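You operate a simulated robot arm through the tools that you are given. There is no shell and no other tool. Be economical: measure what you need, move in short steps, check, and stop when the job is done.

Carry out the task below with a simulated robot arm. There is one attempt and no reset: what you move stays moved.

JOB
Open the drawer marked video, take the silver coupler with the yellow band on the top of the grey camera table and put it away in the inside of the drawer marked video, then shut the video. Then open the drawer under the cord shelf, take the coupler with a white band from the inside of the drawer under the cord shelf and leave it on the shelf under the cord board and shut the shelf again. Then put one of the cooling modules from the top of the packing bench on top of the converter box with orange tape. Then turn the source knob to 1550. Then take the nut driver and leave it on the blue bench mat. The order counts.

The check looks at the end state, three seconds after you hand in, the way a careful person would. Anything else that was tipped, shoved, dropped, spilled or broken makes it a failure.

ROBOT AND FRAMES
A 5-joint arm with a fingered hand on a trunk, on a base that drives. Base frame: it is fixed to the floor where the robot stands at the start and does not move with it; the origin is under the middle of the robot, x ahead of it, y to its left, z up; the surface under the hand at the start is at about z = 110. Lengths are in cm, angles in rad, forces in N, time in s.
With the tool pointing down near the work surface it reaches from about 28 to 58 cm from the robot's upright axis, wherever it stands. Its first joint turns from -2.007 to 2.007 rad. Places, roughly: blue bench mat [-730, -820, 80]; converter box with orange tape [-575, -650, 75]; cooling module [-525, -625, 75]; coupler with a white band (6x3x3 cm) [-140, -830, 70]; drawer marked video [50, 0, 90]; drawer under the cord shelf [-150, -830, 70]; inside of the drawer marked video [60, 0, 90]; nut driver (23x4x4 cm) [-700, -440, 20]; shelf under the cord board (92x21 cm) [-148, -828, 80]; silver coupler with the yellow ban (6x3x3 cm) [40, -410, 80]; source knob [-600, -830, 90]. The tool tilts only in the upright plane through the base axis and itself; it spins freely about its own axis. Payload 2.9 kg.
The TCP is the grasp point between the finger pads, 2.2 cm short of the fingertips. In the tool frame z runs along the fingers and y along their closing line. The gripper opens to 12.4 cm. The gripper's body begins 6 cm behind the TCP. The gripper is a hand of 3 fingers: y runs from the thumb to the fingers, the wrist lies at [0, 0, -21.8] in the tool frame, and closing takes about 1.5 s.
Orientation is that of the tool frame in the base frame, as [roll, pitch, yaw] about the fixed x, y, z axes, in that order (R = Rz(yaw) Ry(pitch) Rx(roll)). With the fingers straight down and closing along the base's y, the tool's x points along the base's -x, its y along +y and its z along -z.

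CONTROLS
- The arm moves only by the tool servo_tool. Its argument "targets" is a list of rows, each a list of 6 numbers: the shift along the base's x, y, z in cm, then the turn, a rotation vector about the base's x, y, z in degrees. In form: [[tx, ty, tz, ax, ay, az], ...]. A call has 1 to 20 rows; each row is the pose to reach, as a shift and turn from the pose commanded when the call began. "gripper" is the closure in counts, from 0 (fully open) to 255 (shut), set as the call begins (left out, the last holds). A row lasts 0.2 s, in which the tool goes at most 5 cm and 0.15 rad; a call with a longer step from one row to the next is refused whole, and so is a gripper value outside its range. Where a pose cannot be reached the arm comes as near as it can. A force on the tool above 40 N (or 10 N above the force at the start of the call, whichever is more), or a blocked arm, ends the call early, and 0.2 s more pass. The fingers move at their own pace (about 15.3 cm/s each) and stop on an object; they squeeze with about 24 N. The grip force told is the motor's: it shows also when the fingers shut on nothing. Time passes only in rows, and 0.2 s behind the last, so rows that repeat a pose let the fingers close. It gives the time, the measured TCP pose, the force on the tool (base axes), the opening and the grip force at its end, in the units of the frame above (readings bear some noise), with the torque about the TCP (base axes, N m) and any sound that the robot's microphone picked up.
- Cameras (640 x 400 px; columns grow to the right, rows downward): "scene" is now at [-3.83, 10.78, 180.38]; the picture's right is [-0.59, -0.81, 0.00], its down [-0.75, 0.55, -0.36] and it looks along [0.29, -0.21, -0.93] (base axes); focal length 291 px, centre (320, 200). "wrist" rides on the gripper at [6.4, -3.7, -7.5] in the tool frame; the picture's right is [0.50, 0.87, 0.00], its down [-0.62, 0.36, -0.70] and it looks along [-0.61, 0.35, 0.71] (tool axes); focal length 230 px, centre (320, 200). There is no depth. A picture from a camera that has moved, and an enlarged one, comes with that camera's place and axes in the base frame and with its lens. The place of the scene camera against the robot may be out by one fixed shift of up to 2.5 cm in any direction.
- get_image(camera): a new picture of that camera. The clock stands still meanwhile.
- slide_trunk(by): slides the trunk up (or, below 0, down) by that many cm; the arm and the scene camera ride with it, the base frame stays. It gives what a move gives, with no picture.
- steer(legs): drives the robot by 1 to 6 legs, each [ahead, left, turn to the left] in cm, cm and rad, along the robot's own axes; the way and the turn of a leg run together, so that a leg with both is an arc; at most 150 cm and 3.142 rad a leg. The arm and the cameras ride along, it lands a little off, and it stops where it bumps. It gives what a move gives.
- move_fingers(finger1, finger2, thumb_bend): sets how far each is bent, from 0 (flat) to 1 (curled in); at 0.3 the hand is open as for a grip, at 0.7 the pads meet at the TCP. One left out holds its place. A second passes; each finger stops where it meets its share of the squeeze, and holds until it gets a number again. A gripper value or a shape takes the hand back. It gives what a move gives, with no picture; readings hold the bend of each and the force on the fingers (four entries, about 0 where the hand has none), thumb and palm.
- hand_shape(shape): the hand has 3 fingers and takes this shape, open, in about a second: jaw (thumb against the fingers, like two jaws); tri (thumb and two fingers); tip (a fingertip pinch); poke (one finger out to press); point (the index stretched); flat (the hand flat); cup (the hand cupped); fist (a fist). The gripper value then closes the fingers along that shape, each until it touches; the sizes above hold for jaw. It gives what a move gives, with no picture.
- pan_tilt(pan, tilt): turns the head with the scene camera to pan (to the left, within 2.705 rad either way) and tilt (down, from -0.506 to 1.204), counted from straight ahead of the robot. It gives what a move gives.
- inspect(camera, box): a new picture of the part [left, top, right, bottom] of that camera's present view, enlarged. The clock stands still meanwhile.
- hand_in(): hands the job in; it is judged then, once.

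Go step by step. Nothing tells you exact positions but the pictures and the camera data: compare them with the known pose of the tool, close in by small moves and look again before you grip or let go. The budget is 196 turns and 166 pictures, counting those below and the enlarged ones. Unless the task says otherwise, let go and move clear before handing in.

The tools are called as name(argument=value, ...) on one line, values as JSON. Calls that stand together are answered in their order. servo_tool: Moves the arm, as the interface text tells. Its arguments: {"type":"object","properties":{"targets":{"type":"array","items":{"type":"array","items":{"type":"number"}}},"gripper":{"type":"number"}},"required":["targets"]} The other tools are called the same way: slide_trunk (by) slides the trunk up or down; hand_shape (shape) gives the hand a shape; move_fingers (finger1, finger2, thumb_bend) moves the fingers one by one; steer (legs) drives the base; pan_tilt (pan, tilt) turns the head that bears the scene camera; get_image (camera) takes a picture; inspect (camera, box) takes an enlarged picture of a part of a camera's view; hand_in () hands the job in.

At the start:

```text
time: 0.0
eef_pos: [35.75, 1.46, 122.55]
orientation: [3.141, -0.002, 3.141]
force: [0.1, 0.0, 0.4]
moment: [0.01, -0.03, 0.0]
opening: 12.38
finger_force: 0.0
shape: jaw
bend: [0.3, 0.3, 0.3]
finger forces: [0.0, 0.1, 0.1, 0.0, 0.0, 0.0]
trunk travel left (down, up): [-92.5, 6.5]
robot x, y, heading: [0.35, -0.09, 0.001]
head pan, tilt: [-0.634, 1.199]
```

scene: 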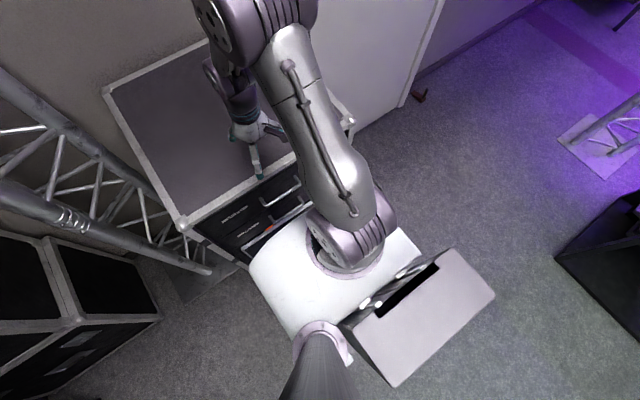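
wrist: 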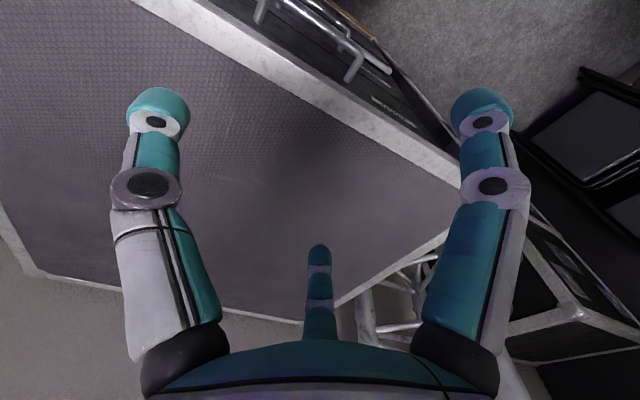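

I see a case with drawers ahead of the robot under the hand. First I look at the drawer fronts.

pan_tilt(pan=0, tilt=1.1)

get_image(camera="scene")

inspect(camera="wrist", box=[200, 0, 500, 180])

```text
time: 1.0
eef_pos: [35.67, 1.59, 122.62]
orientation: [-3.141, 0.0, -3.141]
force: [-0.9, 0.3, 0.6]
moment: [-0.01, 0.0, 0.03]
opening: 12.41
finger_force: 0.2
shape: jaw
bend: [0.3, 0.3, 0.3]
finger forces: [0.0, 0.0, 0.0, 0.0, 0.0, 0.0]
trunk travel left (down, up): [-92.5, 6.5]
robot x, y, heading: [0.29, -0.19, -0.001]
head pan, tilt: [0.0, 1.1]
```

```text
163 pictures are left
camera scene: at [-2.03, 14.08, 180.97], right [0.0, -1.0, 0.0], down [-0.89, 0.0, -0.45], along [0.45, 0.0, -0.89], focal length 291 px, centre (320, 200)
```

scene: 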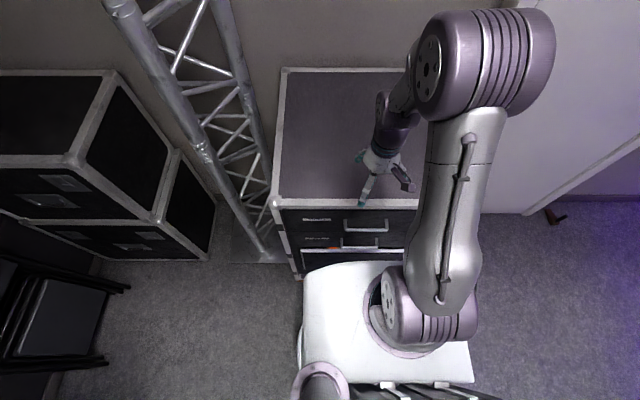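

```text
2.13 times, centred on (350, 90) of wrist
camera zoom: at [29.27, -2.16, 130.15], right [-0.5, 0.87, 0.0], down [0.62, 0.36, 0.7], along [0.61, 0.35, -0.71], focal length 491 px, centre (256, 435)
```

zoom: 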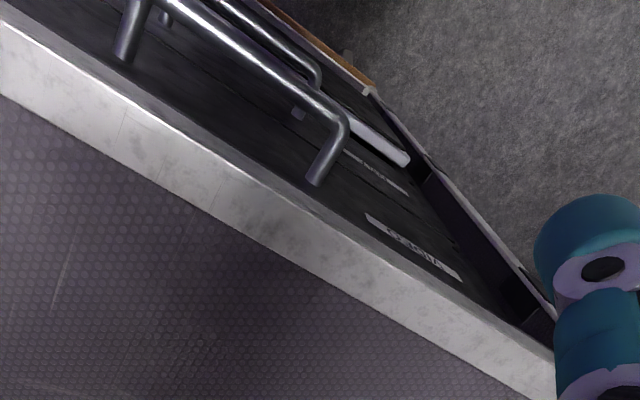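

inspect(camera="scene", box=[260, 190, 430, 290])

```text
3.76 times, centred on (345, 240) of scene
camera zoom: at [-2.03, 14.08, 180.97], right [0.0, -1.0, 0.0], down [-0.89, 0.0, -0.45], along [0.45, 0.0, -0.89], focal length 1096 px, centre (226, 49)
```

zoom: 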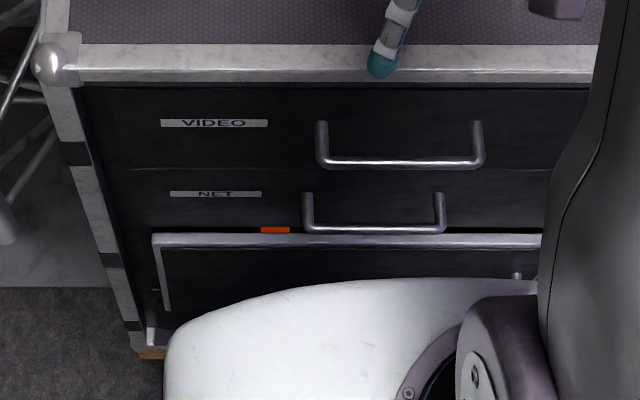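

The top drawer is "VIDEO", with its handle bar at about [29, 0.3, 101]. Before moving I look round the room.

pan_tilt(pan=-1.2, tilt=0.45)

get_image(camera="scene")

pan_tilt(pan=-2.5, tilt=0.45)

get_image(camera="scene")

pan_tilt(pan=2.6, tilt=0.7)

get_image(camera="scene")

pan_tilt(pan=1.2, tilt=0.8)

get_image(camera="scene")

```text
time: 2.4
eef_pos: [35.69, 1.6, 122.54]
orientation: [3.141, 0.001, -3.141]
force: [-0.9, -0.8, 0.3]
moment: [0.01, 0.02, 0.03]
opening: 12.4
finger_force: 0.0
shape: jaw
bend: [0.3, 0.3, 0.3]
finger forces: [0.0, 0.1, 0.0, 0.1, 0.0, 0.1]
trunk travel left (down, up): [-92.5, 6.5]
robot x, y, heading: [0.01, 0.26, -0.003]
head pan, tilt: [-1.201, 0.45]
```

```text
160 pictures are left
camera scene: at [-5.01, 5.52, 186.18], right [-0.93, -0.36, 0.0], down [-0.16, 0.41, -0.9], along [0.33, -0.84, -0.44], focal length 291 px, centre (320, 200)
```

scene: 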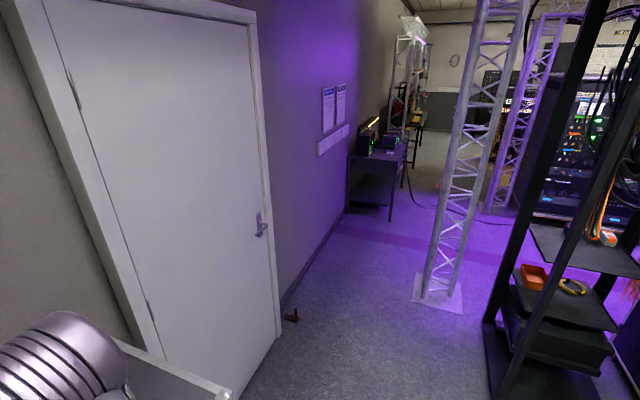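

```text
time: 3.9
eef_pos: [35.69, 1.38, 122.59]
orientation: [-3.141, 0.0, 3.141]
force: [0.8, 1.0, -0.1]
moment: [0.0, -0.01, 0.0]
opening: 12.42
finger_force: 0.0
shape: jaw
bend: [0.3, 0.3, 0.3]
finger forces: [0.0, 0.0, 0.0, 0.0, 0.0, 0.1]
trunk travel left (down, up): [-92.5, 6.5]
robot x, y, heading: [-0.15, 0.03, 0.002]
head pan, tilt: [-2.499, 0.45]
```

```text
159 pictures are left
camera scene: at [-15.7, 8.57, 186.19], right [-0.6, 0.8, 0.0], down [0.35, 0.26, -0.9], along [-0.72, -0.54, -0.44], focal length 291 px, centre (320, 200)
```

scene: 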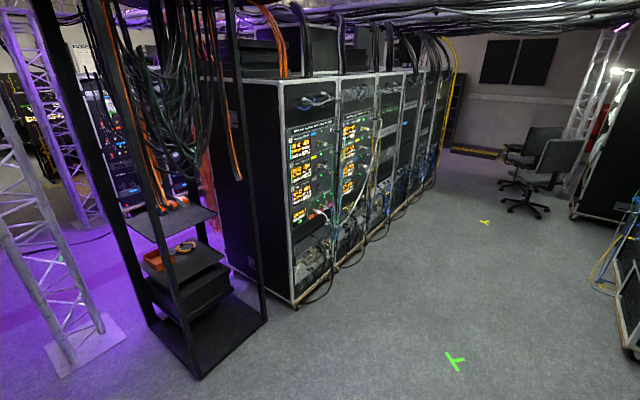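

```text
time: 7.9
eef_pos: [35.59, 1.57, 122.47]
orientation: [-3.142, -0.001, -3.141]
force: [0.2, 0.6, 0.7]
moment: [0.01, -0.01, 0.0]
opening: 12.43
finger_force: 0.1
shape: jaw
bend: [0.3, 0.3, 0.3]
finger forces: [0.0, 0.1, 0.1, 0.0, 0.0, 0.0]
trunk travel left (down, up): [-92.5, 6.5]
robot x, y, heading: [0.04, 0.09, -0.003]
head pan, tilt: [2.601, 0.7]
```

```text
158 pictures are left
camera scene: at [-15.63, 18.47, 183.97], right [0.52, 0.86, 0.0], down [0.55, -0.33, -0.76], along [-0.66, 0.39, -0.64], focal length 291 px, centre (320, 200)
```

scene: 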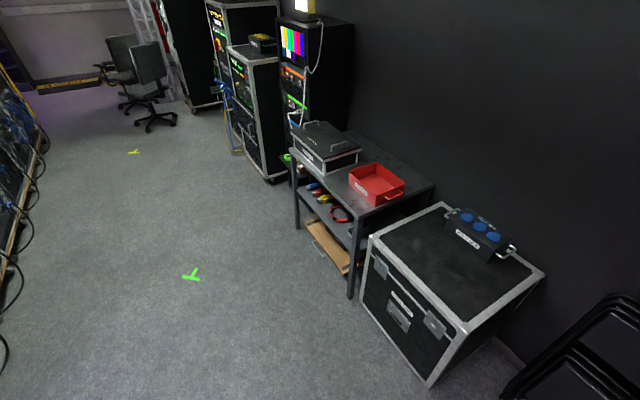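

```text
time: 9.4
eef_pos: [35.63, 1.58, 122.56]
orientation: [-3.141, 0.002, -3.141]
force: [0.5, -0.1, 0.6]
moment: [0.0, -0.02, 0.03]
opening: 12.38
finger_force: 0.1
shape: jaw
bend: [0.3, 0.3, 0.3]
finger forces: [0.1, 0.0, 0.0, 0.0, 0.1, 0.0]
trunk travel left (down, up): [-92.5, 6.5]
robot x, y, heading: [-0.28, -0.11, 0.001]
head pan, tilt: [1.201, 0.799]
```

```text
157 pictures are left
camera scene: at [-5.44, 21.61, 183.14], right [0.93, -0.36, 0.0], down [-0.26, -0.67, -0.7], along [0.25, 0.65, -0.72], focal length 291 px, centre (320, 200)
```

scene: 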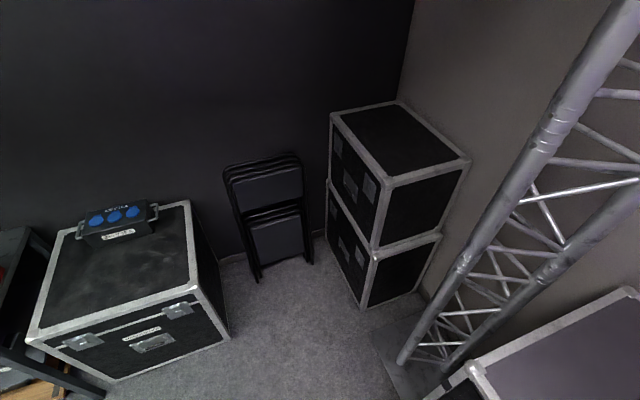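

The floor behind is clear. I back up 38 cm so the hand can point level at the handle.

steer(legs=[[-38, 0, 0]])

servo_tool(targets=[[2, 0, 0, 0, -8, 0], [4, 0, 0, 0, -16, 0], [6, 0, -1, 0, -24, 0], [8, 0, -2, 0, -32, 0], [10, 0, -4, 0, -40, 0], [12, 0, -6, 0, -48, 0], [14, 0, -8, 0, -56, 0], [16, 0, -11, 0, -64, 0], [18, 0, -14, 0, -72, 0], [20, 0, -17, 0, -80, 0], [20, 0, -20, 0, -85, 0], [20, 0, -22, 0, -90, 0]])

```text
time: 11.8
eef_pos: [-2.12, 1.61, 122.65]
orientation: [-3.141, 0.0, -3.132]
force: [0.0, -0.4, 0.3]
moment: [0.0, -0.01, -0.02]
opening: 12.39
finger_force: 0.0
shape: jaw
bend: [0.3, 0.3, 0.3]
finger forces: [0.0, 0.0, 0.0, 0.0, 0.1, 0.0]
trunk travel left (down, up): [-92.5, 6.5]
robot x, y, heading: [-37.68, -0.0, 0.009]
head pan, tilt: [1.201, 0.799]
```

```text
time: 14.4
eef_pos: [17.65, 0.26, 100.64]
orientation: [-1.428, 1.561, -1.422]
force: [0.0, -0.4, 0.2]
moment: [0.0, -0.01, 0.02]
opening: 12.37
finger_force: 0.1
shape: jaw
bend: [0.3, 0.3, 0.3]
finger forces: [0.1, 0.1, 0.0, 0.0, 0.0, 0.1]
out of reach, approached as far as the arm can: row 2, 3, 4, 5, 6, 7, 8, 9, 10, 11, 12
trunk travel left (down, up): [-92.5, 6.5]
robot x, y, heading: [-37.62, -0.21, 0.01]
head pan, tilt: [1.201, 0.799]
```

The hand is level; I now spin it so it closes upright on the bar.

servo_tool(targets=[[0, 0, 0, 8, 0, 0], [0, 0, 0, 16, 0, 0], [0, 0, 0, 24, 0, 0], [0, 0, 0, 32, 0, 0], [0, 0, 0, 40, 0, 0], [0, 0, 0, 48, 0, 0], [0, 0, 0, 56, 0, 0], [0, 0, 0, 64, 0, 0], [0, 0, 0, 72, 0, 0], [0, 0, 0, 80, 0, 0], [0, 0, 0, 85, 0, 0], [0, 0, 0, 90, 0, 0]])

pan_tilt(pan=-0.1, tilt=0.9)

get_image(camera="scene")

get_image(camera="wrist")

```text
time: 17.0
eef_pos: [17.93, 0.1, 100.55]
orientation: [1.57, 0.009, 1.576]
force: [0.1, 0.5, -0.9]
moment: [0.01, -0.01, 0.04]
opening: 12.39
finger_force: 0.1
shape: jaw
bend: [0.3, 0.3, 0.3]
finger forces: [0.1, 0.0, 0.1, 0.1, 0.0, 0.0]
trunk travel left (down, up): [-92.5, 6.5]
robot x, y, heading: [-37.94, 0.15, 0.008]
head pan, tilt: [1.201, 0.799]
```

```text
time: 18.5
eef_pos: [17.86, 0.05, 100.61]
orientation: [1.57, 0.011, 1.575]
force: [-0.2, 0.3, 0.5]
moment: [0.0, -0.01, -0.02]
opening: 12.4
finger_force: 0.1
shape: jaw
bend: [0.3, 0.3, 0.3]
finger forces: [0.0, 0.1, 0.0, 0.0, 0.0, 0.0]
trunk travel left (down, up): [-92.5, 6.5]
robot x, y, heading: [-37.86, -0.56, 0.013]
head pan, tilt: [-0.099, 0.901]
```

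```text
156 pictures are left
camera scene: at [-38.8, 13.18, 182.35], right [-0.09, -1.0, 0.0], down [-0.78, 0.07, -0.62], along [0.62, -0.06, -0.78], focal length 291 px, centre (320, 200)
```

scene: 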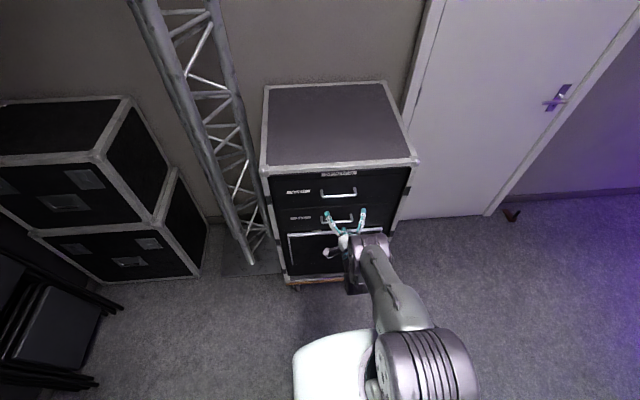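

```text
155 pictures are left
camera wrist: at [10.32, 6.43, 96.87], right [0.0, 0.51, 0.86], down [-0.7, -0.62, 0.36], along [0.72, -0.6, 0.36], focal length 230 px, centre (320, 200)
```

wrist: 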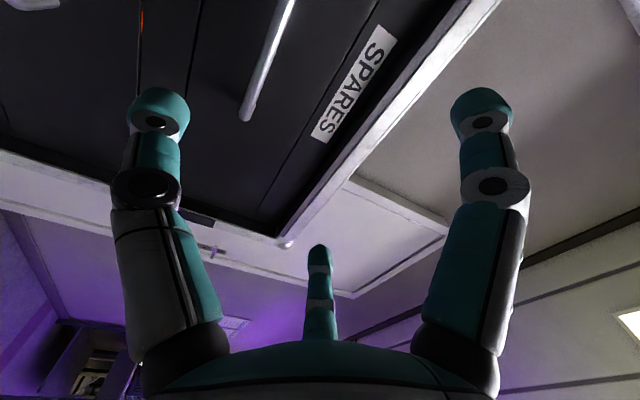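

inspect(camera="scene", box=[255, 150, 425, 260])

inspect(camera="wrist", box=[160, 0, 480, 200])

```text
3.64 times, centred on (340, 205) of scene
camera zoom: at [-38.8, 13.18, 182.35], right [-0.09, -1.0, 0.0], down [-0.78, 0.07, -0.62], along [0.62, -0.06, -0.78], focal length 1058 px, centre (247, 182)
```

zoom: 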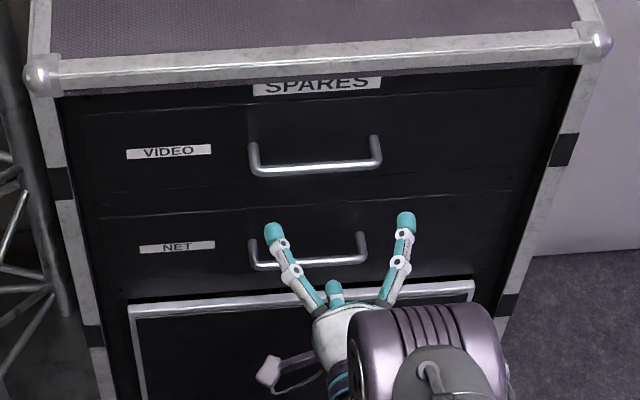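

```text
2.00 times, centred on (320, 100) of wrist
camera zoom: at [10.32, 6.43, 96.87], right [0.0, 0.51, 0.86], down [-0.7, -0.62, 0.36], along [0.72, -0.6, 0.36], focal length 460 px, centre (320, 400)
```

zoom: 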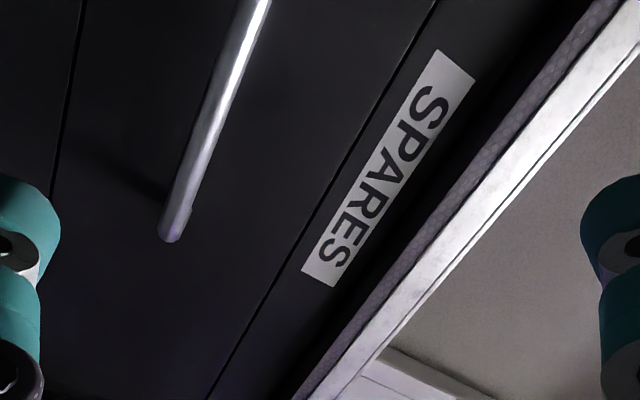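

The bar seems to be at about z 96, x 28–30. I close in a little and look again.

servo_tool(targets=[[0, 0, -2.5, 0, 0, 0], [0, 0, -4.5, 0, 0, 0], [2, 0, -4.5, 0, 0, 0], [4, 0, -4.5, 0, 0, 0], [4, 0, -4.5, 0, 0, 0]])

inspect(camera="scene", box=[275, 160, 405, 240])

get_image(camera="wrist")

```text
time: 19.7
eef_pos: [21.24, 0.06, 96.46]
orientation: [1.573, 0.01, 1.573]
force: [0.5, 0.1, 0.6]
moment: [0.0, 0.03, -0.03]
opening: 12.39
finger_force: 0.0
shape: jaw
bend: [0.3, 0.3, 0.3]
finger forces: [0.1, 0.0, 0.1, 0.0, 0.0, 0.0]
out of reach, approached as far as the arm can: row 4, 5
trunk travel left (down, up): [-92.5, 6.5]
robot x, y, heading: [-37.86, -0.04, 0.007]
head pan, tilt: [-0.099, 0.901]
```

```text
4.92 times, centred on (340, 200) of scene
camera zoom: at [-38.77, 13.17, 182.35], right [-0.09, -1.0, 0.0], down [-0.78, 0.07, -0.62], along [0.62, -0.06, -0.78], focal length 1433 px, centre (222, 200)
```

zoom: 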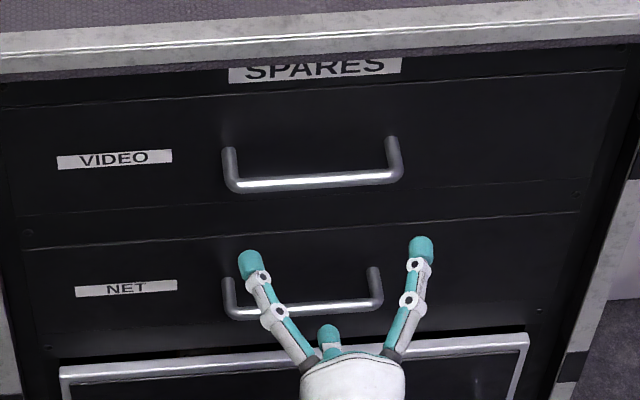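

```text
151 pictures are left
camera wrist: at [13.8, 6.41, 92.73], right [0.0, 0.51, 0.86], down [-0.7, -0.62, 0.36], along [0.72, -0.6, 0.36], focal length 230 px, centre (320, 200)
```

wrist: 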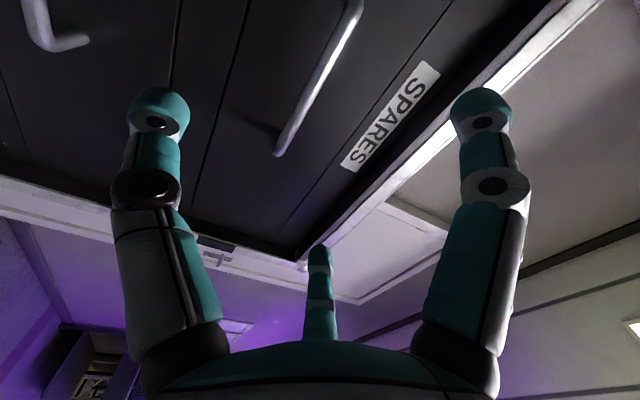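

Two wrist views put the bar at about x 32.8, y 0.4, z 95.6. I lower slightly and drive the open hand ahead around it.

servo_tool(targets=[[0, 0.3, -0.7, 0, 0, 0], [0, 0.3, -0.7, 0, 0, 0]])

steer(legs=[[10, 0, 0]])

inspect(camera="scene", box=[255, 160, 415, 260])

get_image(camera="wrist")

```text
time: 20.3
eef_pos: [20.93, 0.21, 96.06]
orientation: [1.572, 0.011, 1.574]
force: [0.2, -0.7, -0.2]
moment: [0.0, 0.01, 0.0]
opening: 12.37
finger_force: 0.0
shape: jaw
bend: [0.3, 0.3, 0.3]
finger forces: [0.0, 0.0, 0.0, 0.0, 0.0, 0.0]
out of reach, approached as far as the arm can: row 1, 2
trunk travel left (down, up): [-92.5, 6.5]
robot x, y, heading: [-37.58, 0.21, 0.008]
head pan, tilt: [-0.099, 0.901]
```

```text
time: 21.4
eef_pos: [31.01, 0.35, 96.16]
orientation: [1.57, 0.01, 1.576]
force: [0.0, 0.1, 0.3]
moment: [-0.01, -0.01, 0.0]
opening: 12.4
finger_force: 0.0
shape: jaw
bend: [0.3, 0.3, 0.3]
finger forces: [0.0, 0.1, 0.0, 0.0, 0.0, 0.1]
trunk travel left (down, up): [-92.5, 6.5]
robot x, y, heading: [-27.68, -0.11, 0.013]
head pan, tilt: [-0.099, 0.901]
```

```text
4.00 times, centred on (335, 210) of scene
camera zoom: at [-28.79, 13.27, 182.35], right [-0.09, -1.0, 0.0], down [-0.78, 0.07, -0.62], along [0.62, -0.06, -0.78], focal length 1164 px, centre (260, 160)
```

zoom: 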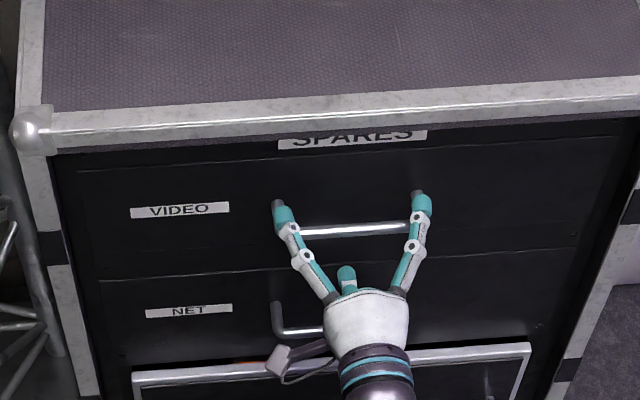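

```text
149 pictures are left
camera wrist: at [23.49, 6.61, 92.46], right [0.0, 0.51, 0.86], down [-0.7, -0.62, 0.36], along [0.72, -0.6, 0.36], focal length 230 px, centre (320, 200)
```

wrist: 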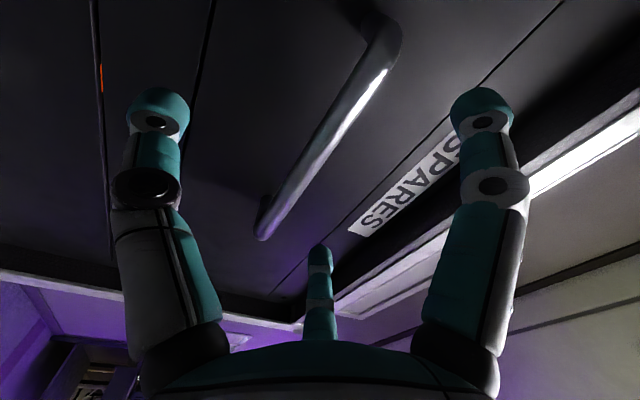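

The bar is between thumb and fingers; a bit further ahead and close.

steer(legs=[[1.5, 0, 0]])

servo_tool(targets=[[0, 0, -0.5, 0, 0, 0], [0, 0, -0.5, 0, 0, 0], [0, 0, -0.5, 0, 0, 0], [0, 0, -0.5, 0, 0, 0], [0, 0, -0.5, 0, 0, 0], [0, 0, -0.5, 0, 0, 0], [0, 0, -0.5, 0, 0, 0], [0, 0, -0.5, 0, 0, 0], [0, 0, -0.5, 0, 0, 0]], gripper=255)

inspect(camera="scene", box=[255, 160, 415, 260])

```text
time: 22.2
eef_pos: [32.39, 0.31, 96.32]
orientation: [1.568, 0.011, 1.577]
force: [0.6, -0.3, 1.5]
moment: [-0.03, 0.0, 0.0]
opening: 12.38
finger_force: 0.0
shape: jaw
bend: [0.3, 0.3, 0.3]
finger forces: [0.0, 0.0, 0.0, 0.0, 0.0, 0.0]
trunk travel left (down, up): [-92.5, 6.5]
robot x, y, heading: [-26.33, -0.28, 0.011]
head pan, tilt: [-0.099, 0.901]
```

```text
time: 24.2
eef_pos: [32.21, 0.33, 95.83]
orientation: [1.572, 0.01, 1.578]
force: [0.9, -0.6, -3.3]
moment: [0.04, 0.08, -0.01]
opening: 0.52
finger_force: 24.1
shape: jaw
bend: [0.7, 0.7, 0.72]
finger forces: [0.0, 0.0, 0.0, 0.0, 18.2, 0.0]
out of reach, approached as far as the arm can: row 1, 2, 3, 4, 5, 6, 7, 8, 9
trunk travel left (down, up): [-92.5, 6.5]
robot x, y, heading: [-26.5, -0.05, 0.009]
head pan, tilt: [-0.099, 0.901]
```

```text
4.00 times, centred on (335, 210) of scene
camera zoom: at [-27.15, 13.28, 182.35], right [-0.09, -1.0, 0.0], down [-0.78, 0.07, -0.62], along [0.62, -0.06, -0.78], focal length 1164 px, centre (260, 160)
```

zoom: 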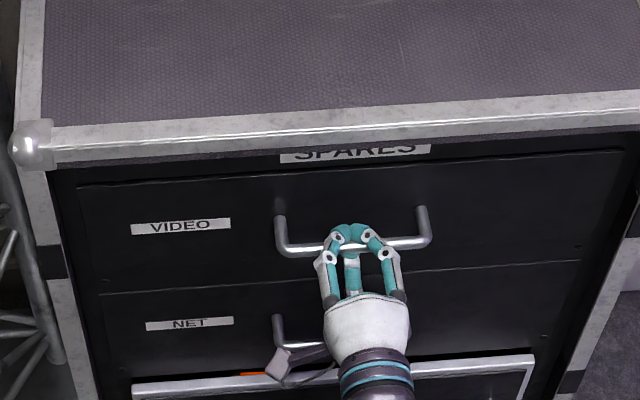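

The fingers hold the bar. I pull back by driving.

steer(legs=[[-12, 0, 0]])

get_image(camera="scene")

```text
time: 25.4
eef_pos: [20.54, 0.24, 95.99]
orientation: [1.569, 0.009, 1.581]
force: [4.7, -0.7, -4.3]
moment: [-0.01, -0.03, 0.0]
opening: 0.4
finger_force: 23.5
shape: jaw
bend: [0.7, 0.7, 0.73]
finger forces: [0.0, 0.1, 0.0, 0.1, 0.4, 0.0]
trunk travel left (down, up): [-92.5, 6.5]
robot x, y, heading: [-38.19, -0.13, 0.015]
head pan, tilt: [-0.099, 0.901]
```

```text
147 pictures are left
camera scene: at [-39.06, 13.14, 182.37], right [-0.09, -1.0, 0.0], down [-0.78, 0.07, -0.62], along [0.62, -0.05, -0.78], focal length 291 px, centre (320, 200)
```

scene: 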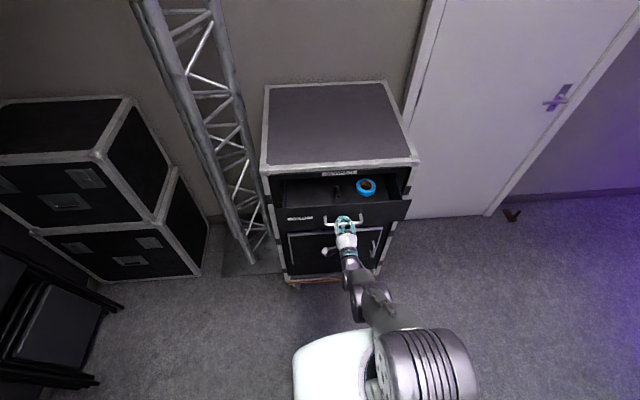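

The drawer opens; I pull on further.

steer(legs=[[-12, 0, 0]])

get_image(camera="scene")

```text
time: 26.7
eef_pos: [8.58, 0.05, 95.99]
orientation: [1.572, 0.011, 1.578]
force: [-0.8, -0.8, 0.4]
moment: [-0.01, 0.01, 0.0]
opening: 0.48
finger_force: 23.4
shape: jaw
bend: [0.71, 0.7, 0.73]
finger forces: [0.0, 0.0, 0.0, 0.1, 0.1, 0.0]
trunk travel left (down, up): [-92.5, 6.5]
robot x, y, heading: [-50.08, -0.15, 0.011]
head pan, tilt: [-0.099, 0.901]
```

```text
146 pictures are left
camera scene: at [-50.77, 13.0, 182.35], right [-0.09, -1.0, 0.0], down [-0.78, 0.07, -0.62], along [0.62, -0.05, -0.78], focal length 291 px, centre (320, 200)
```

scene: 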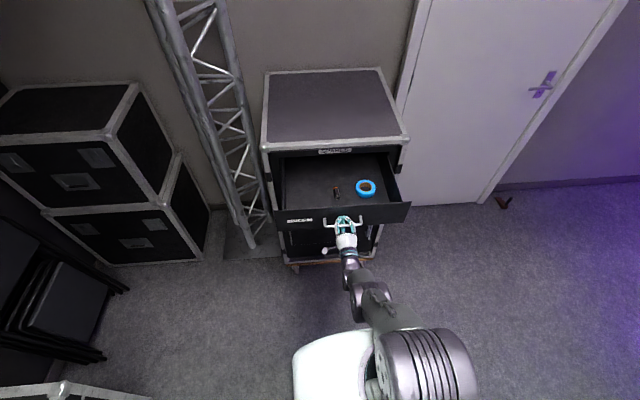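

The drawer is open about 24 cm, enough. I release and back off.

servo_tool(targets=[[0, 0, 0, 0, 0, 0], [0, 0, 0, 0, 0, 0], [0, 0, 0, 0, 0, 0], [0, 0, 0, 0, 0, 0], [0, 0, 0, 0, 0, 0], [0, 0, 0, 0, 0, 0], [0, 0, 0, 0, 0, 0], [0, 0, 0, 0, 0, 0]], gripper=0)

steer(legs=[[-14, 0, 0]])

inspect(camera="scene", box=[240, 60, 440, 280])

```text
time: 28.5
eef_pos: [8.65, 0.08, 95.85]
orientation: [1.569, 0.008, 1.578]
force: [-0.7, 0.1, 0.5]
moment: [-0.01, 0.0, -0.03]
opening: 12.39
finger_force: 0.1
shape: jaw
bend: [0.3, 0.3, 0.3]
finger forces: [0.0, 0.1, 0.0, 0.1, 0.0, 0.0]
trunk travel left (down, up): [-92.5, 6.5]
robot x, y, heading: [-50.01, -0.36, 0.01]
head pan, tilt: [-0.099, 0.901]
```

```text
time: 29.8
eef_pos: [-5.51, -0.05, 96.02]
orientation: [1.569, 0.011, 1.576]
force: [0.6, 0.2, -0.4]
moment: [0.0, 0.0, -0.01]
opening: 12.38
finger_force: 0.0
shape: jaw
bend: [0.3, 0.3, 0.3]
finger forces: [0.0, 0.0, 0.0, 0.1, 0.1, 0.0]
trunk travel left (down, up): [-92.5, 6.5]
robot x, y, heading: [-64.25, -0.47, 0.014]
head pan, tilt: [-0.099, 0.901]
```

```text
1.82 times, centred on (340, 170) of scene
camera zoom: at [-65.06, 12.85, 182.35], right [-0.09, -1.0, 0.0], down [-0.78, 0.07, -0.62], along [0.62, -0.06, -0.78], focal length 529 px, centre (284, 254)
```

zoom: 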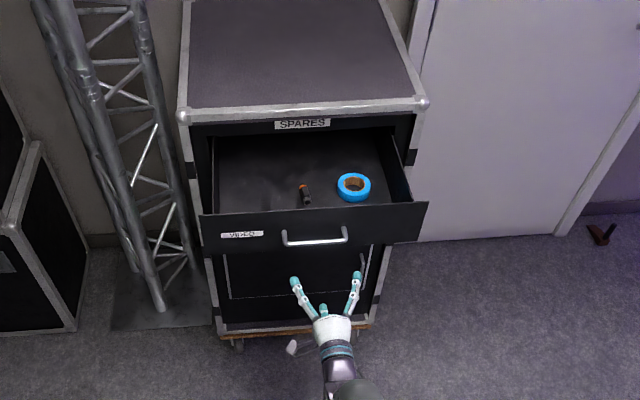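

Drawer is open with its contents visible. I fold the hand back to pointing down before driving to the camera table.

servo_tool(targets=[[0, 0, 2, 0, 8, 0], [0, 0, 4, 0, 16, 0], [-2, 0, 6, 0, 24, 0], [-4, 0, 9, 0, 32, 0], [-6, 0, 12, 0, 40, 0], [-8, 0, 15, 0, 48, 0], [-10, 0, 18, 0, 56, 0], [-12, 0, 20, 0, 64, 0], [-15, 0, 22, 0, 72, 0], [-18, 0, 24, 0, 80, 0], [-21, 0, 25, 0, 85, 0], [-22, 0, 26, 0, 90, 0]])

pan_tilt(pan=-0.5, tilt=0.7)

get_image(camera="scene")

```text
time: 32.4
eef_pos: [-27.73, -0.19, 121.84]
orientation: [3.14, 0.001, 1.581]
force: [-0.2, 0.1, 1.2]
moment: [0.01, -0.05, -0.01]
opening: 12.39
finger_force: 0.1
shape: jaw
bend: [0.3, 0.3, 0.3]
finger forces: [0.0, 0.0, 0.1, 0.0, 0.0, 0.1]
out of reach, approached as far as the arm can: row 1
trunk travel left (down, up): [-92.5, 6.5]
robot x, y, heading: [-63.95, -0.64, 0.012]
head pan, tilt: [-0.099, 0.901]
```

```text
time: 33.3
eef_pos: [-27.78, -0.1, 121.74]
orientation: [3.139, 0.001, 1.582]
force: [0.5, -0.1, -0.3]
moment: [-0.03, -0.04, 0.02]
opening: 12.38
finger_force: 0.1
shape: jaw
bend: [0.3, 0.3, 0.3]
finger forces: [0.1, 0.0, 0.0, 0.0, 0.0, 0.0]
trunk travel left (down, up): [-92.5, 6.5]
robot x, y, heading: [-63.92, -0.4, 0.012]
head pan, tilt: [-0.499, 0.7]
```

```text
144 pictures are left
camera scene: at [-65.23, 9.55, 183.97], right [-0.47, -0.88, 0.0], down [-0.57, 0.3, -0.76], along [0.68, -0.36, -0.64], focal length 291 px, centre (320, 200)
```

scene: 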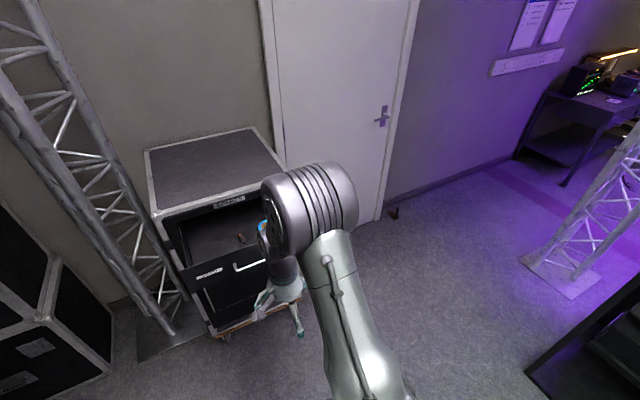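

The route goes past the open drawer, then between the wall and the truss plate (edge at x≈-9, y≈-200). I turn to face -y and drive in legs.

steer(legs=[[0, 0, -1.583], [60, 34, 0], [50, 60, 0]])

pan_tilt(pan=0, tilt=0.7)

get_image(camera="scene")

```text
time: 44.7
eef_pos: [30.34, -146.76, 121.9]
orientation: [3.138, 0.001, -0.017]
force: [0.5, -1.3, 0.9]
moment: [0.0, -0.03, 0.03]
opening: 12.37
finger_force: 0.0
shape: jaw
bend: [0.3, 0.3, 0.3]
finger forces: [0.0, 0.1, 0.0, 0.0, 0.1, 0.0]
trunk travel left (down, up): [-92.5, 6.5]
robot x, y, heading: [30.85, -110.15, -1.588]
head pan, tilt: [-0.499, 0.7]
```

```text
time: 45.7
eef_pos: [30.39, -146.63, 121.8]
orientation: [3.14, -0.001, -0.019]
force: [0.2, -0.6, 0.4]
moment: [-0.01, -0.02, 0.01]
opening: 12.42
finger_force: 0.1
shape: jaw
bend: [0.3, 0.3, 0.3]
finger forces: [0.0, 0.1, 0.0, 0.0, 0.0, 0.1]
trunk travel left (down, up): [-92.5, 6.5]
robot x, y, heading: [30.86, -110.37, -1.589]
head pan, tilt: [0.0, 0.7]
```

```text
143 pictures are left
camera scene: at [43.14, -113.39, 183.97], right [-1.0, 0.02, 0.0], down [0.01, 0.64, -0.77], along [-0.01, -0.76, -0.64], focal length 291 px, centre (320, 200)
```

scene: 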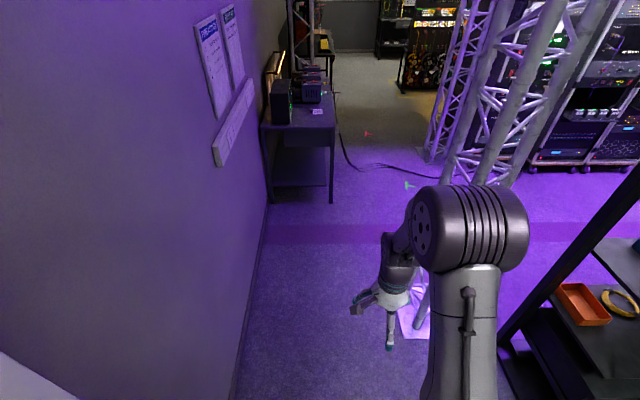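

steer(legs=[[140, 0, 0.018]])

get_image(camera="scene")

inspect(camera="scene", box=[200, 0, 520, 200])

```text
time: 52.7
eef_pos: [29.35, -287.76, 121.92]
orientation: [3.139, -0.001, -0.004]
force: [-0.5, 0.0, 0.7]
moment: [0.07, 0.0, -0.02]
opening: 12.41
finger_force: 0.1
shape: jaw
bend: [0.3, 0.3, 0.3]
finger forces: [0.0, 0.0, 0.0, 0.0, 0.0, 0.1]
trunk travel left (down, up): [-92.5, 6.5]
robot x, y, heading: [29.5, -250.94, -1.576]
head pan, tilt: [0.0, 0.7]
```

```text
142 pictures are left
camera scene: at [41.75, -254.39, 183.97], right [-1.0, 0.0, 0.0], down [0.0, 0.64, -0.77], along [0.0, -0.77, -0.64], focal length 291 px, centre (320, 200)
```

scene: 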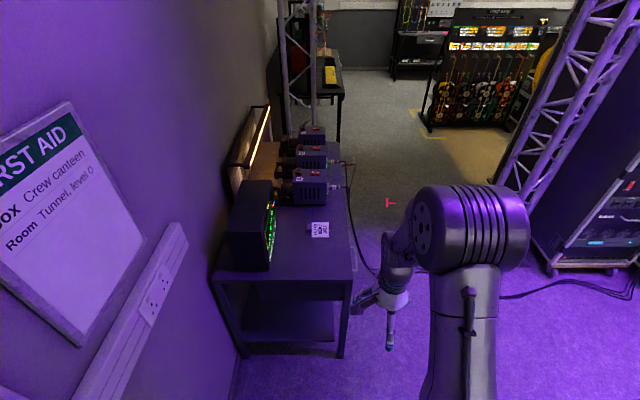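

```text
2.00 times, centred on (360, 100) of scene
camera zoom: at [41.75, -254.39, 183.97], right [-1.0, 0.0, 0.0], down [0.0, 0.64, -0.77], along [0.0, -0.77, -0.64], focal length 582 px, centre (240, 400)
```

zoom: 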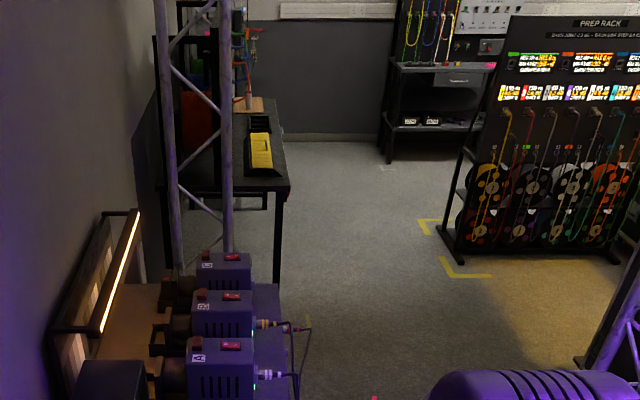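

I see three camera units on the table with connector-like things before them (yellow bands). I drive round to the front of the table and face it.

steer(legs=[[45, -48, 0], [105, 0, 0]])

pan_tilt(pan=1.2, tilt=0.9)

get_image(camera="scene")

```text
time: 61.4
eef_pos: [-17.54, -439.15, 121.82]
orientation: [3.138, 0.0, 0.008]
force: [0.4, -0.6, -1.1]
moment: [-0.04, -0.02, 0.01]
opening: 12.4
finger_force: 0.2
shape: jaw
bend: [0.3, 0.3, 0.3]
finger forces: [0.1, 0.0, 0.0, 0.0, 0.0, 0.0]
trunk travel left (down, up): [-92.5, 6.5]
robot x, y, heading: [-17.81, -402.37, -1.565]
head pan, tilt: [0.0, 0.7]
```

```text
time: 62.8
eef_pos: [-17.59, -439.09, 121.77]
orientation: [3.139, -0.001, 0.007]
force: [-0.2, 0.5, 0.8]
moment: [0.01, -0.01, 0.01]
opening: 12.41
finger_force: 0.0
shape: jaw
bend: [0.3, 0.3, 0.3]
finger forces: [0.0, 0.0, 0.0, 0.0, 0.0, 0.0]
trunk travel left (down, up): [-92.5, 6.5]
robot x, y, heading: [-18.02, -402.63, -1.562]
head pan, tilt: [1.201, 0.901]
```

```text
140 pictures are left
camera scene: at [1.33, -399.65, 182.35], right [-0.36, -0.93, 0.0], down [-0.73, 0.28, -0.62], along [0.58, -0.22, -0.78], focal length 291 px, centre (320, 200)
```

scene: 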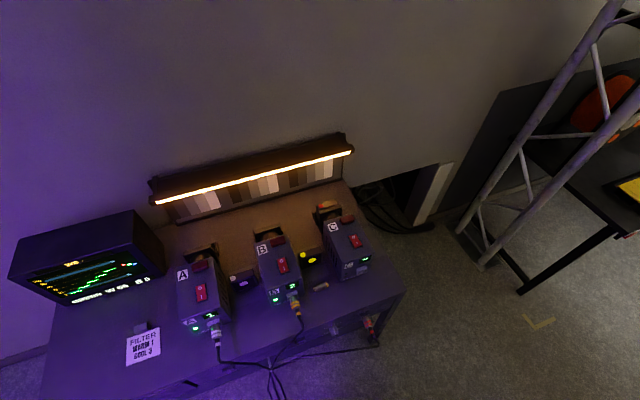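

inspect(camera="scene", box=[170, 210, 410, 400])

```text
2.11 times, centred on (290, 305) of scene
camera zoom: at [1.33, -399.65, 182.35], right [-0.36, -0.93, 0.0], down [-0.73, 0.28, -0.62], along [0.58, -0.22, -0.78], focal length 613 px, centre (383, -21)
```

zoom: 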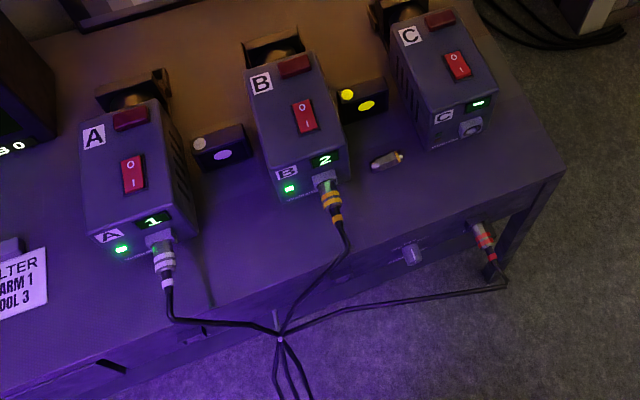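

A loose silver coupler lies between cameras B and C at about [40, -415], axis along y. I turn to face the table and drive up.

steer(legs=[[0, 0, 1.563], [12, -12, 0]])

pan_tilt(pan=0, tilt=1.1)

get_image(camera="scene")

get_image(camera="wrist")

```text
time: 68.2
eef_pos: [31.21, -411.04, 121.91]
orientation: [3.138, 0.0, 1.636]
force: [-0.6, 0.1, 0.6]
moment: [-0.02, -0.02, -0.01]
opening: 12.39
finger_force: 0.0
shape: jaw
bend: [0.3, 0.3, 0.3]
finger forces: [0.0, 0.0, 0.0, 0.0, 0.0, 0.1]
trunk travel left (down, up): [-92.5, 6.5]
robot x, y, heading: [-5.04, -413.61, 0.066]
head pan, tilt: [1.201, 0.901]
```

```text
time: 69.6
eef_pos: [31.2, -411.18, 121.74]
orientation: [3.139, 0.0, 1.636]
force: [-0.7, 0.5, 0.4]
moment: [-0.01, -0.01, -0.04]
opening: 12.39
finger_force: 0.1
shape: jaw
bend: [0.3, 0.3, 0.3]
finger forces: [0.1, 0.0, 0.0, 0.1, 0.0, 0.1]
trunk travel left (down, up): [-92.5, 6.5]
robot x, y, heading: [-5.0, -413.73, 0.068]
head pan, tilt: [0.0, 1.1]
```

```text
138 pictures are left
camera scene: at [-8.05, -399.52, 180.97], right [0.07, -1.0, 0.0], down [-0.89, -0.06, -0.45], along [0.45, 0.03, -0.89], focal length 291 px, centre (320, 200)
```

scene: 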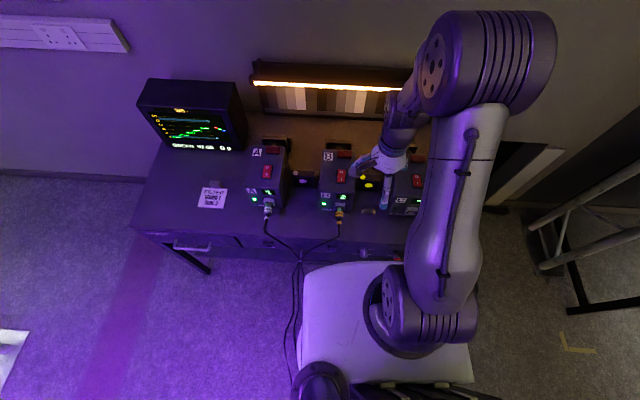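

```text
137 pictures are left
camera wrist: at [27.22, -405.07, 129.37], right [0.83, 0.56, 0.0], down [0.39, -0.59, 0.7], along [0.39, -0.58, -0.71], focal length 230 px, centre (320, 200)
```

wrist: 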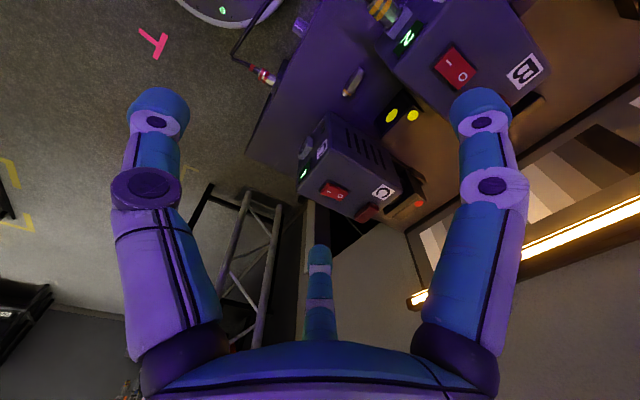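

I see the coupler in the wrist view at about [41.6, -414.4]. I narrow the hand and move above it.

servo_tool(targets=[[4, -1.5, 0, 0, 0, -2], [8, -3, 0, 0, 0, -3.7], [10.4, -3.3, -4, 0, 0, -3.7], [10.4, -3.3, -8.5, 0, 0, -3.7], [10.4, -3.3, -13, 0, 0, -3.7], [10.4, -3.3, -17.5, 0, 0, -3.7], [10.4, -3.3, -22, 0, 0, -3.7], [10.4, -3.3, -22, 0, 0, -3.7]], gripper=110)

get_image(camera="wrist")

inspect(camera="scene", box=[240, 110, 440, 250])

```text
time: 71.4
eef_pos: [41.91, -414.47, 99.72]
orientation: [3.138, 0.0, 1.573]
force: [-0.2, 0.2, 0.4]
moment: [0.01, 0.01, 0.01]
opening: 7.1
finger_force: 0.0
shape: jaw
bend: [0.33, 0.33, 0.7]
finger forces: [0.0, 0.0, 0.0, 0.1, 0.0, 0.1]
trunk travel left (down, up): [-92.5, 6.5]
robot x, y, heading: [-5.14, -413.74, 0.068]
head pan, tilt: [0.0, 1.1]
```

```text
136 pictures are left
camera wrist: at [38.21, -408.06, 107.33], right [0.87, 0.5, 0.0], down [0.35, -0.62, 0.7], along [0.35, -0.61, -0.71], focal length 230 px, centre (320, 200)
```

wrist: 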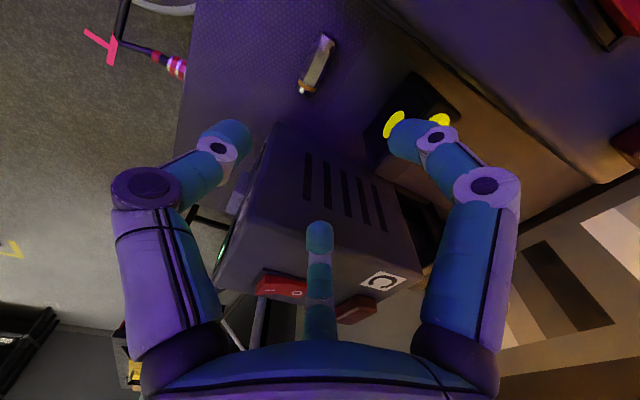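

```text
2.86 times, centred on (340, 180) of scene
camera zoom: at [-8.13, -399.51, 180.97], right [0.07, -1.0, 0.0], down [-0.89, -0.06, -0.45], along [0.45, 0.03, -0.89], focal length 832 px, centre (263, 257)
```

zoom: 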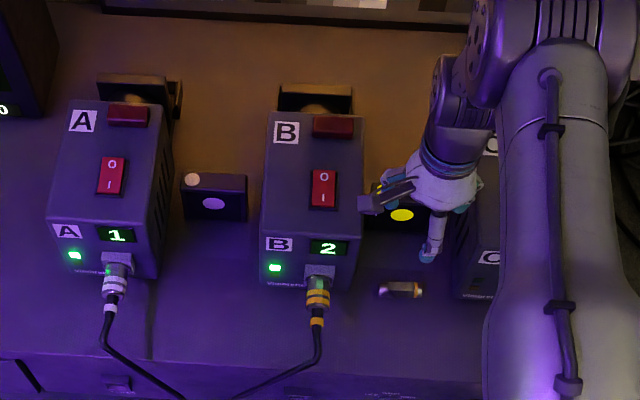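

The coupler is at [41.25, -414.3, 80]. I set the fingers evenly half-open, then descend.

move_fingers(finger1=0.44, finger2=0.44, thumb_bend=0.44)

servo_tool(targets=[[-0.6, 0.2, -4, 0, 0, 0], [-0.6, 0.2, -8, 0, 0, 0], [-0.6, 0.2, -11, 0, 0, 0], [-0.6, 0.2, -11, 0, 0, 0]])

get_image(camera="wrist")

inspect(camera="scene", box=[300, 150, 440, 240])

```text
time: 72.4
eef_pos: [41.87, -414.52, 99.67]
orientation: [3.14, 0.0, 1.572]
force: [-0.4, 0.1, 0.6]
moment: [0.0, 0.0, -0.02]
opening: 6.64
finger_force: 0.1
shape: fingers
bend: [0.44, 0.44, 0.44]
finger forces: [0.0, 0.0, 0.0, 0.1, 0.0, 0.0]
trunk travel left (down, up): [-92.5, 6.5]
robot x, y, heading: [-5.05, -413.75, 0.066]
head pan, tilt: [0.0, 1.1]
```

```text
time: 73.4
eef_pos: [41.16, -414.4, 88.84]
orientation: [3.14, 0.0, 1.572]
force: [-1.1, 0.0, -0.2]
moment: [0.0, -0.01, -0.02]
opening: 6.63
finger_force: 0.0
shape: fingers
bend: [0.44, 0.44, 0.44]
finger forces: [0.1, 0.1, 0.0, 0.0, 0.0, 0.0]
trunk travel left (down, up): [-92.5, 6.5]
robot x, y, heading: [-5.22, -413.45, 0.067]
head pan, tilt: [0.0, 1.1]
```

```text
134 pictures are left
camera wrist: at [37.53, -407.95, 96.48], right [0.87, 0.5, 0.0], down [0.36, -0.62, 0.7], along [0.35, -0.61, -0.71], focal length 230 px, centre (320, 200)
```

wrist: 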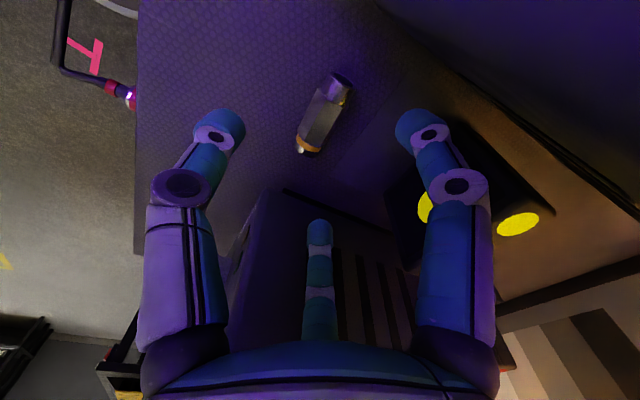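

```text
4.44 times, centred on (370, 195) of scene
camera zoom: at [-8.06, -399.51, 180.97], right [0.07, -1.0, 0.0], down [-0.89, -0.06, -0.45], along [0.45, 0.03, -0.89], focal length 1294 px, centre (98, 222)
```

zoom: 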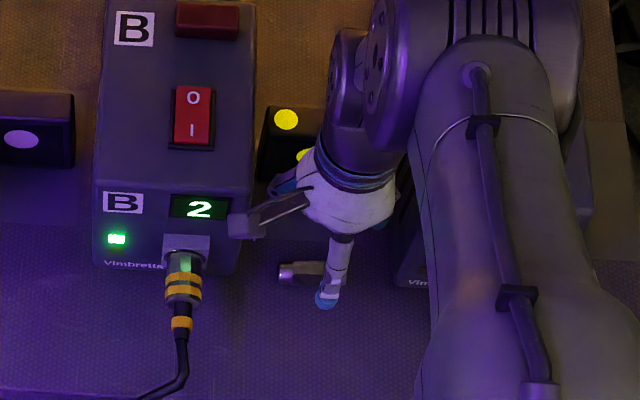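

The wrist camera would come close to camera B's corner, so I spin the hand 20° to swing it forward, then descend.

servo_tool(targets=[[0, 0, 0, 0, 0, 7], [0, 0, 0, 0, 0, 14], [0, 0, 0, 0, 0, 20], [0, 0, -3, 0, 0, 20], [0, 0, -5, 0, 0, 20], [0, 0, -5, 0, 0, 20]])

get_image(camera="wrist")

inspect(camera="scene", box=[300, 150, 440, 240])

```text
time: 74.8
eef_pos: [41.3, -414.26, 83.97]
orientation: [3.138, 0.001, 1.922]
force: [-0.7, 0.7, 0.0]
moment: [-0.02, -0.02, 0.0]
opening: 6.61
finger_force: 0.0
shape: fingers
bend: [0.44, 0.44, 0.44]
finger forces: [0.0, 0.0, 0.0, 0.0, 0.1, 0.0]
trunk travel left (down, up): [-92.5, 6.5]
robot x, y, heading: [-5.2, -413.67, 0.069]
head pan, tilt: [0.0, 1.1]
```

```text
132 pictures are left
camera wrist: at [35.46, -409.57, 91.62], right [0.64, 0.77, 0.0], down [0.55, -0.46, 0.7], along [0.54, -0.45, -0.71], focal length 230 px, centre (320, 200)
```

wrist: 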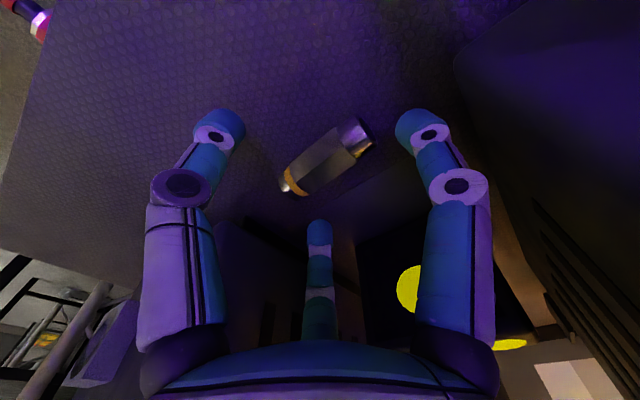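

```text
4.44 times, centred on (370, 195) of scene
camera zoom: at [-8.05, -399.51, 180.97], right [0.07, -1.0, 0.0], down [-0.89, -0.06, -0.45], along [0.45, 0.03, -0.89], focal length 1294 px, centre (98, 222)
```

zoom: 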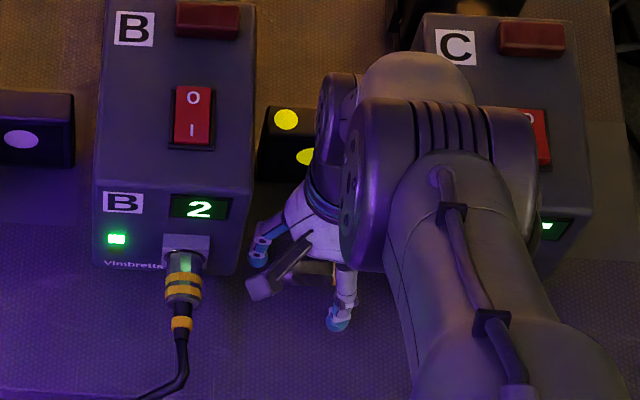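

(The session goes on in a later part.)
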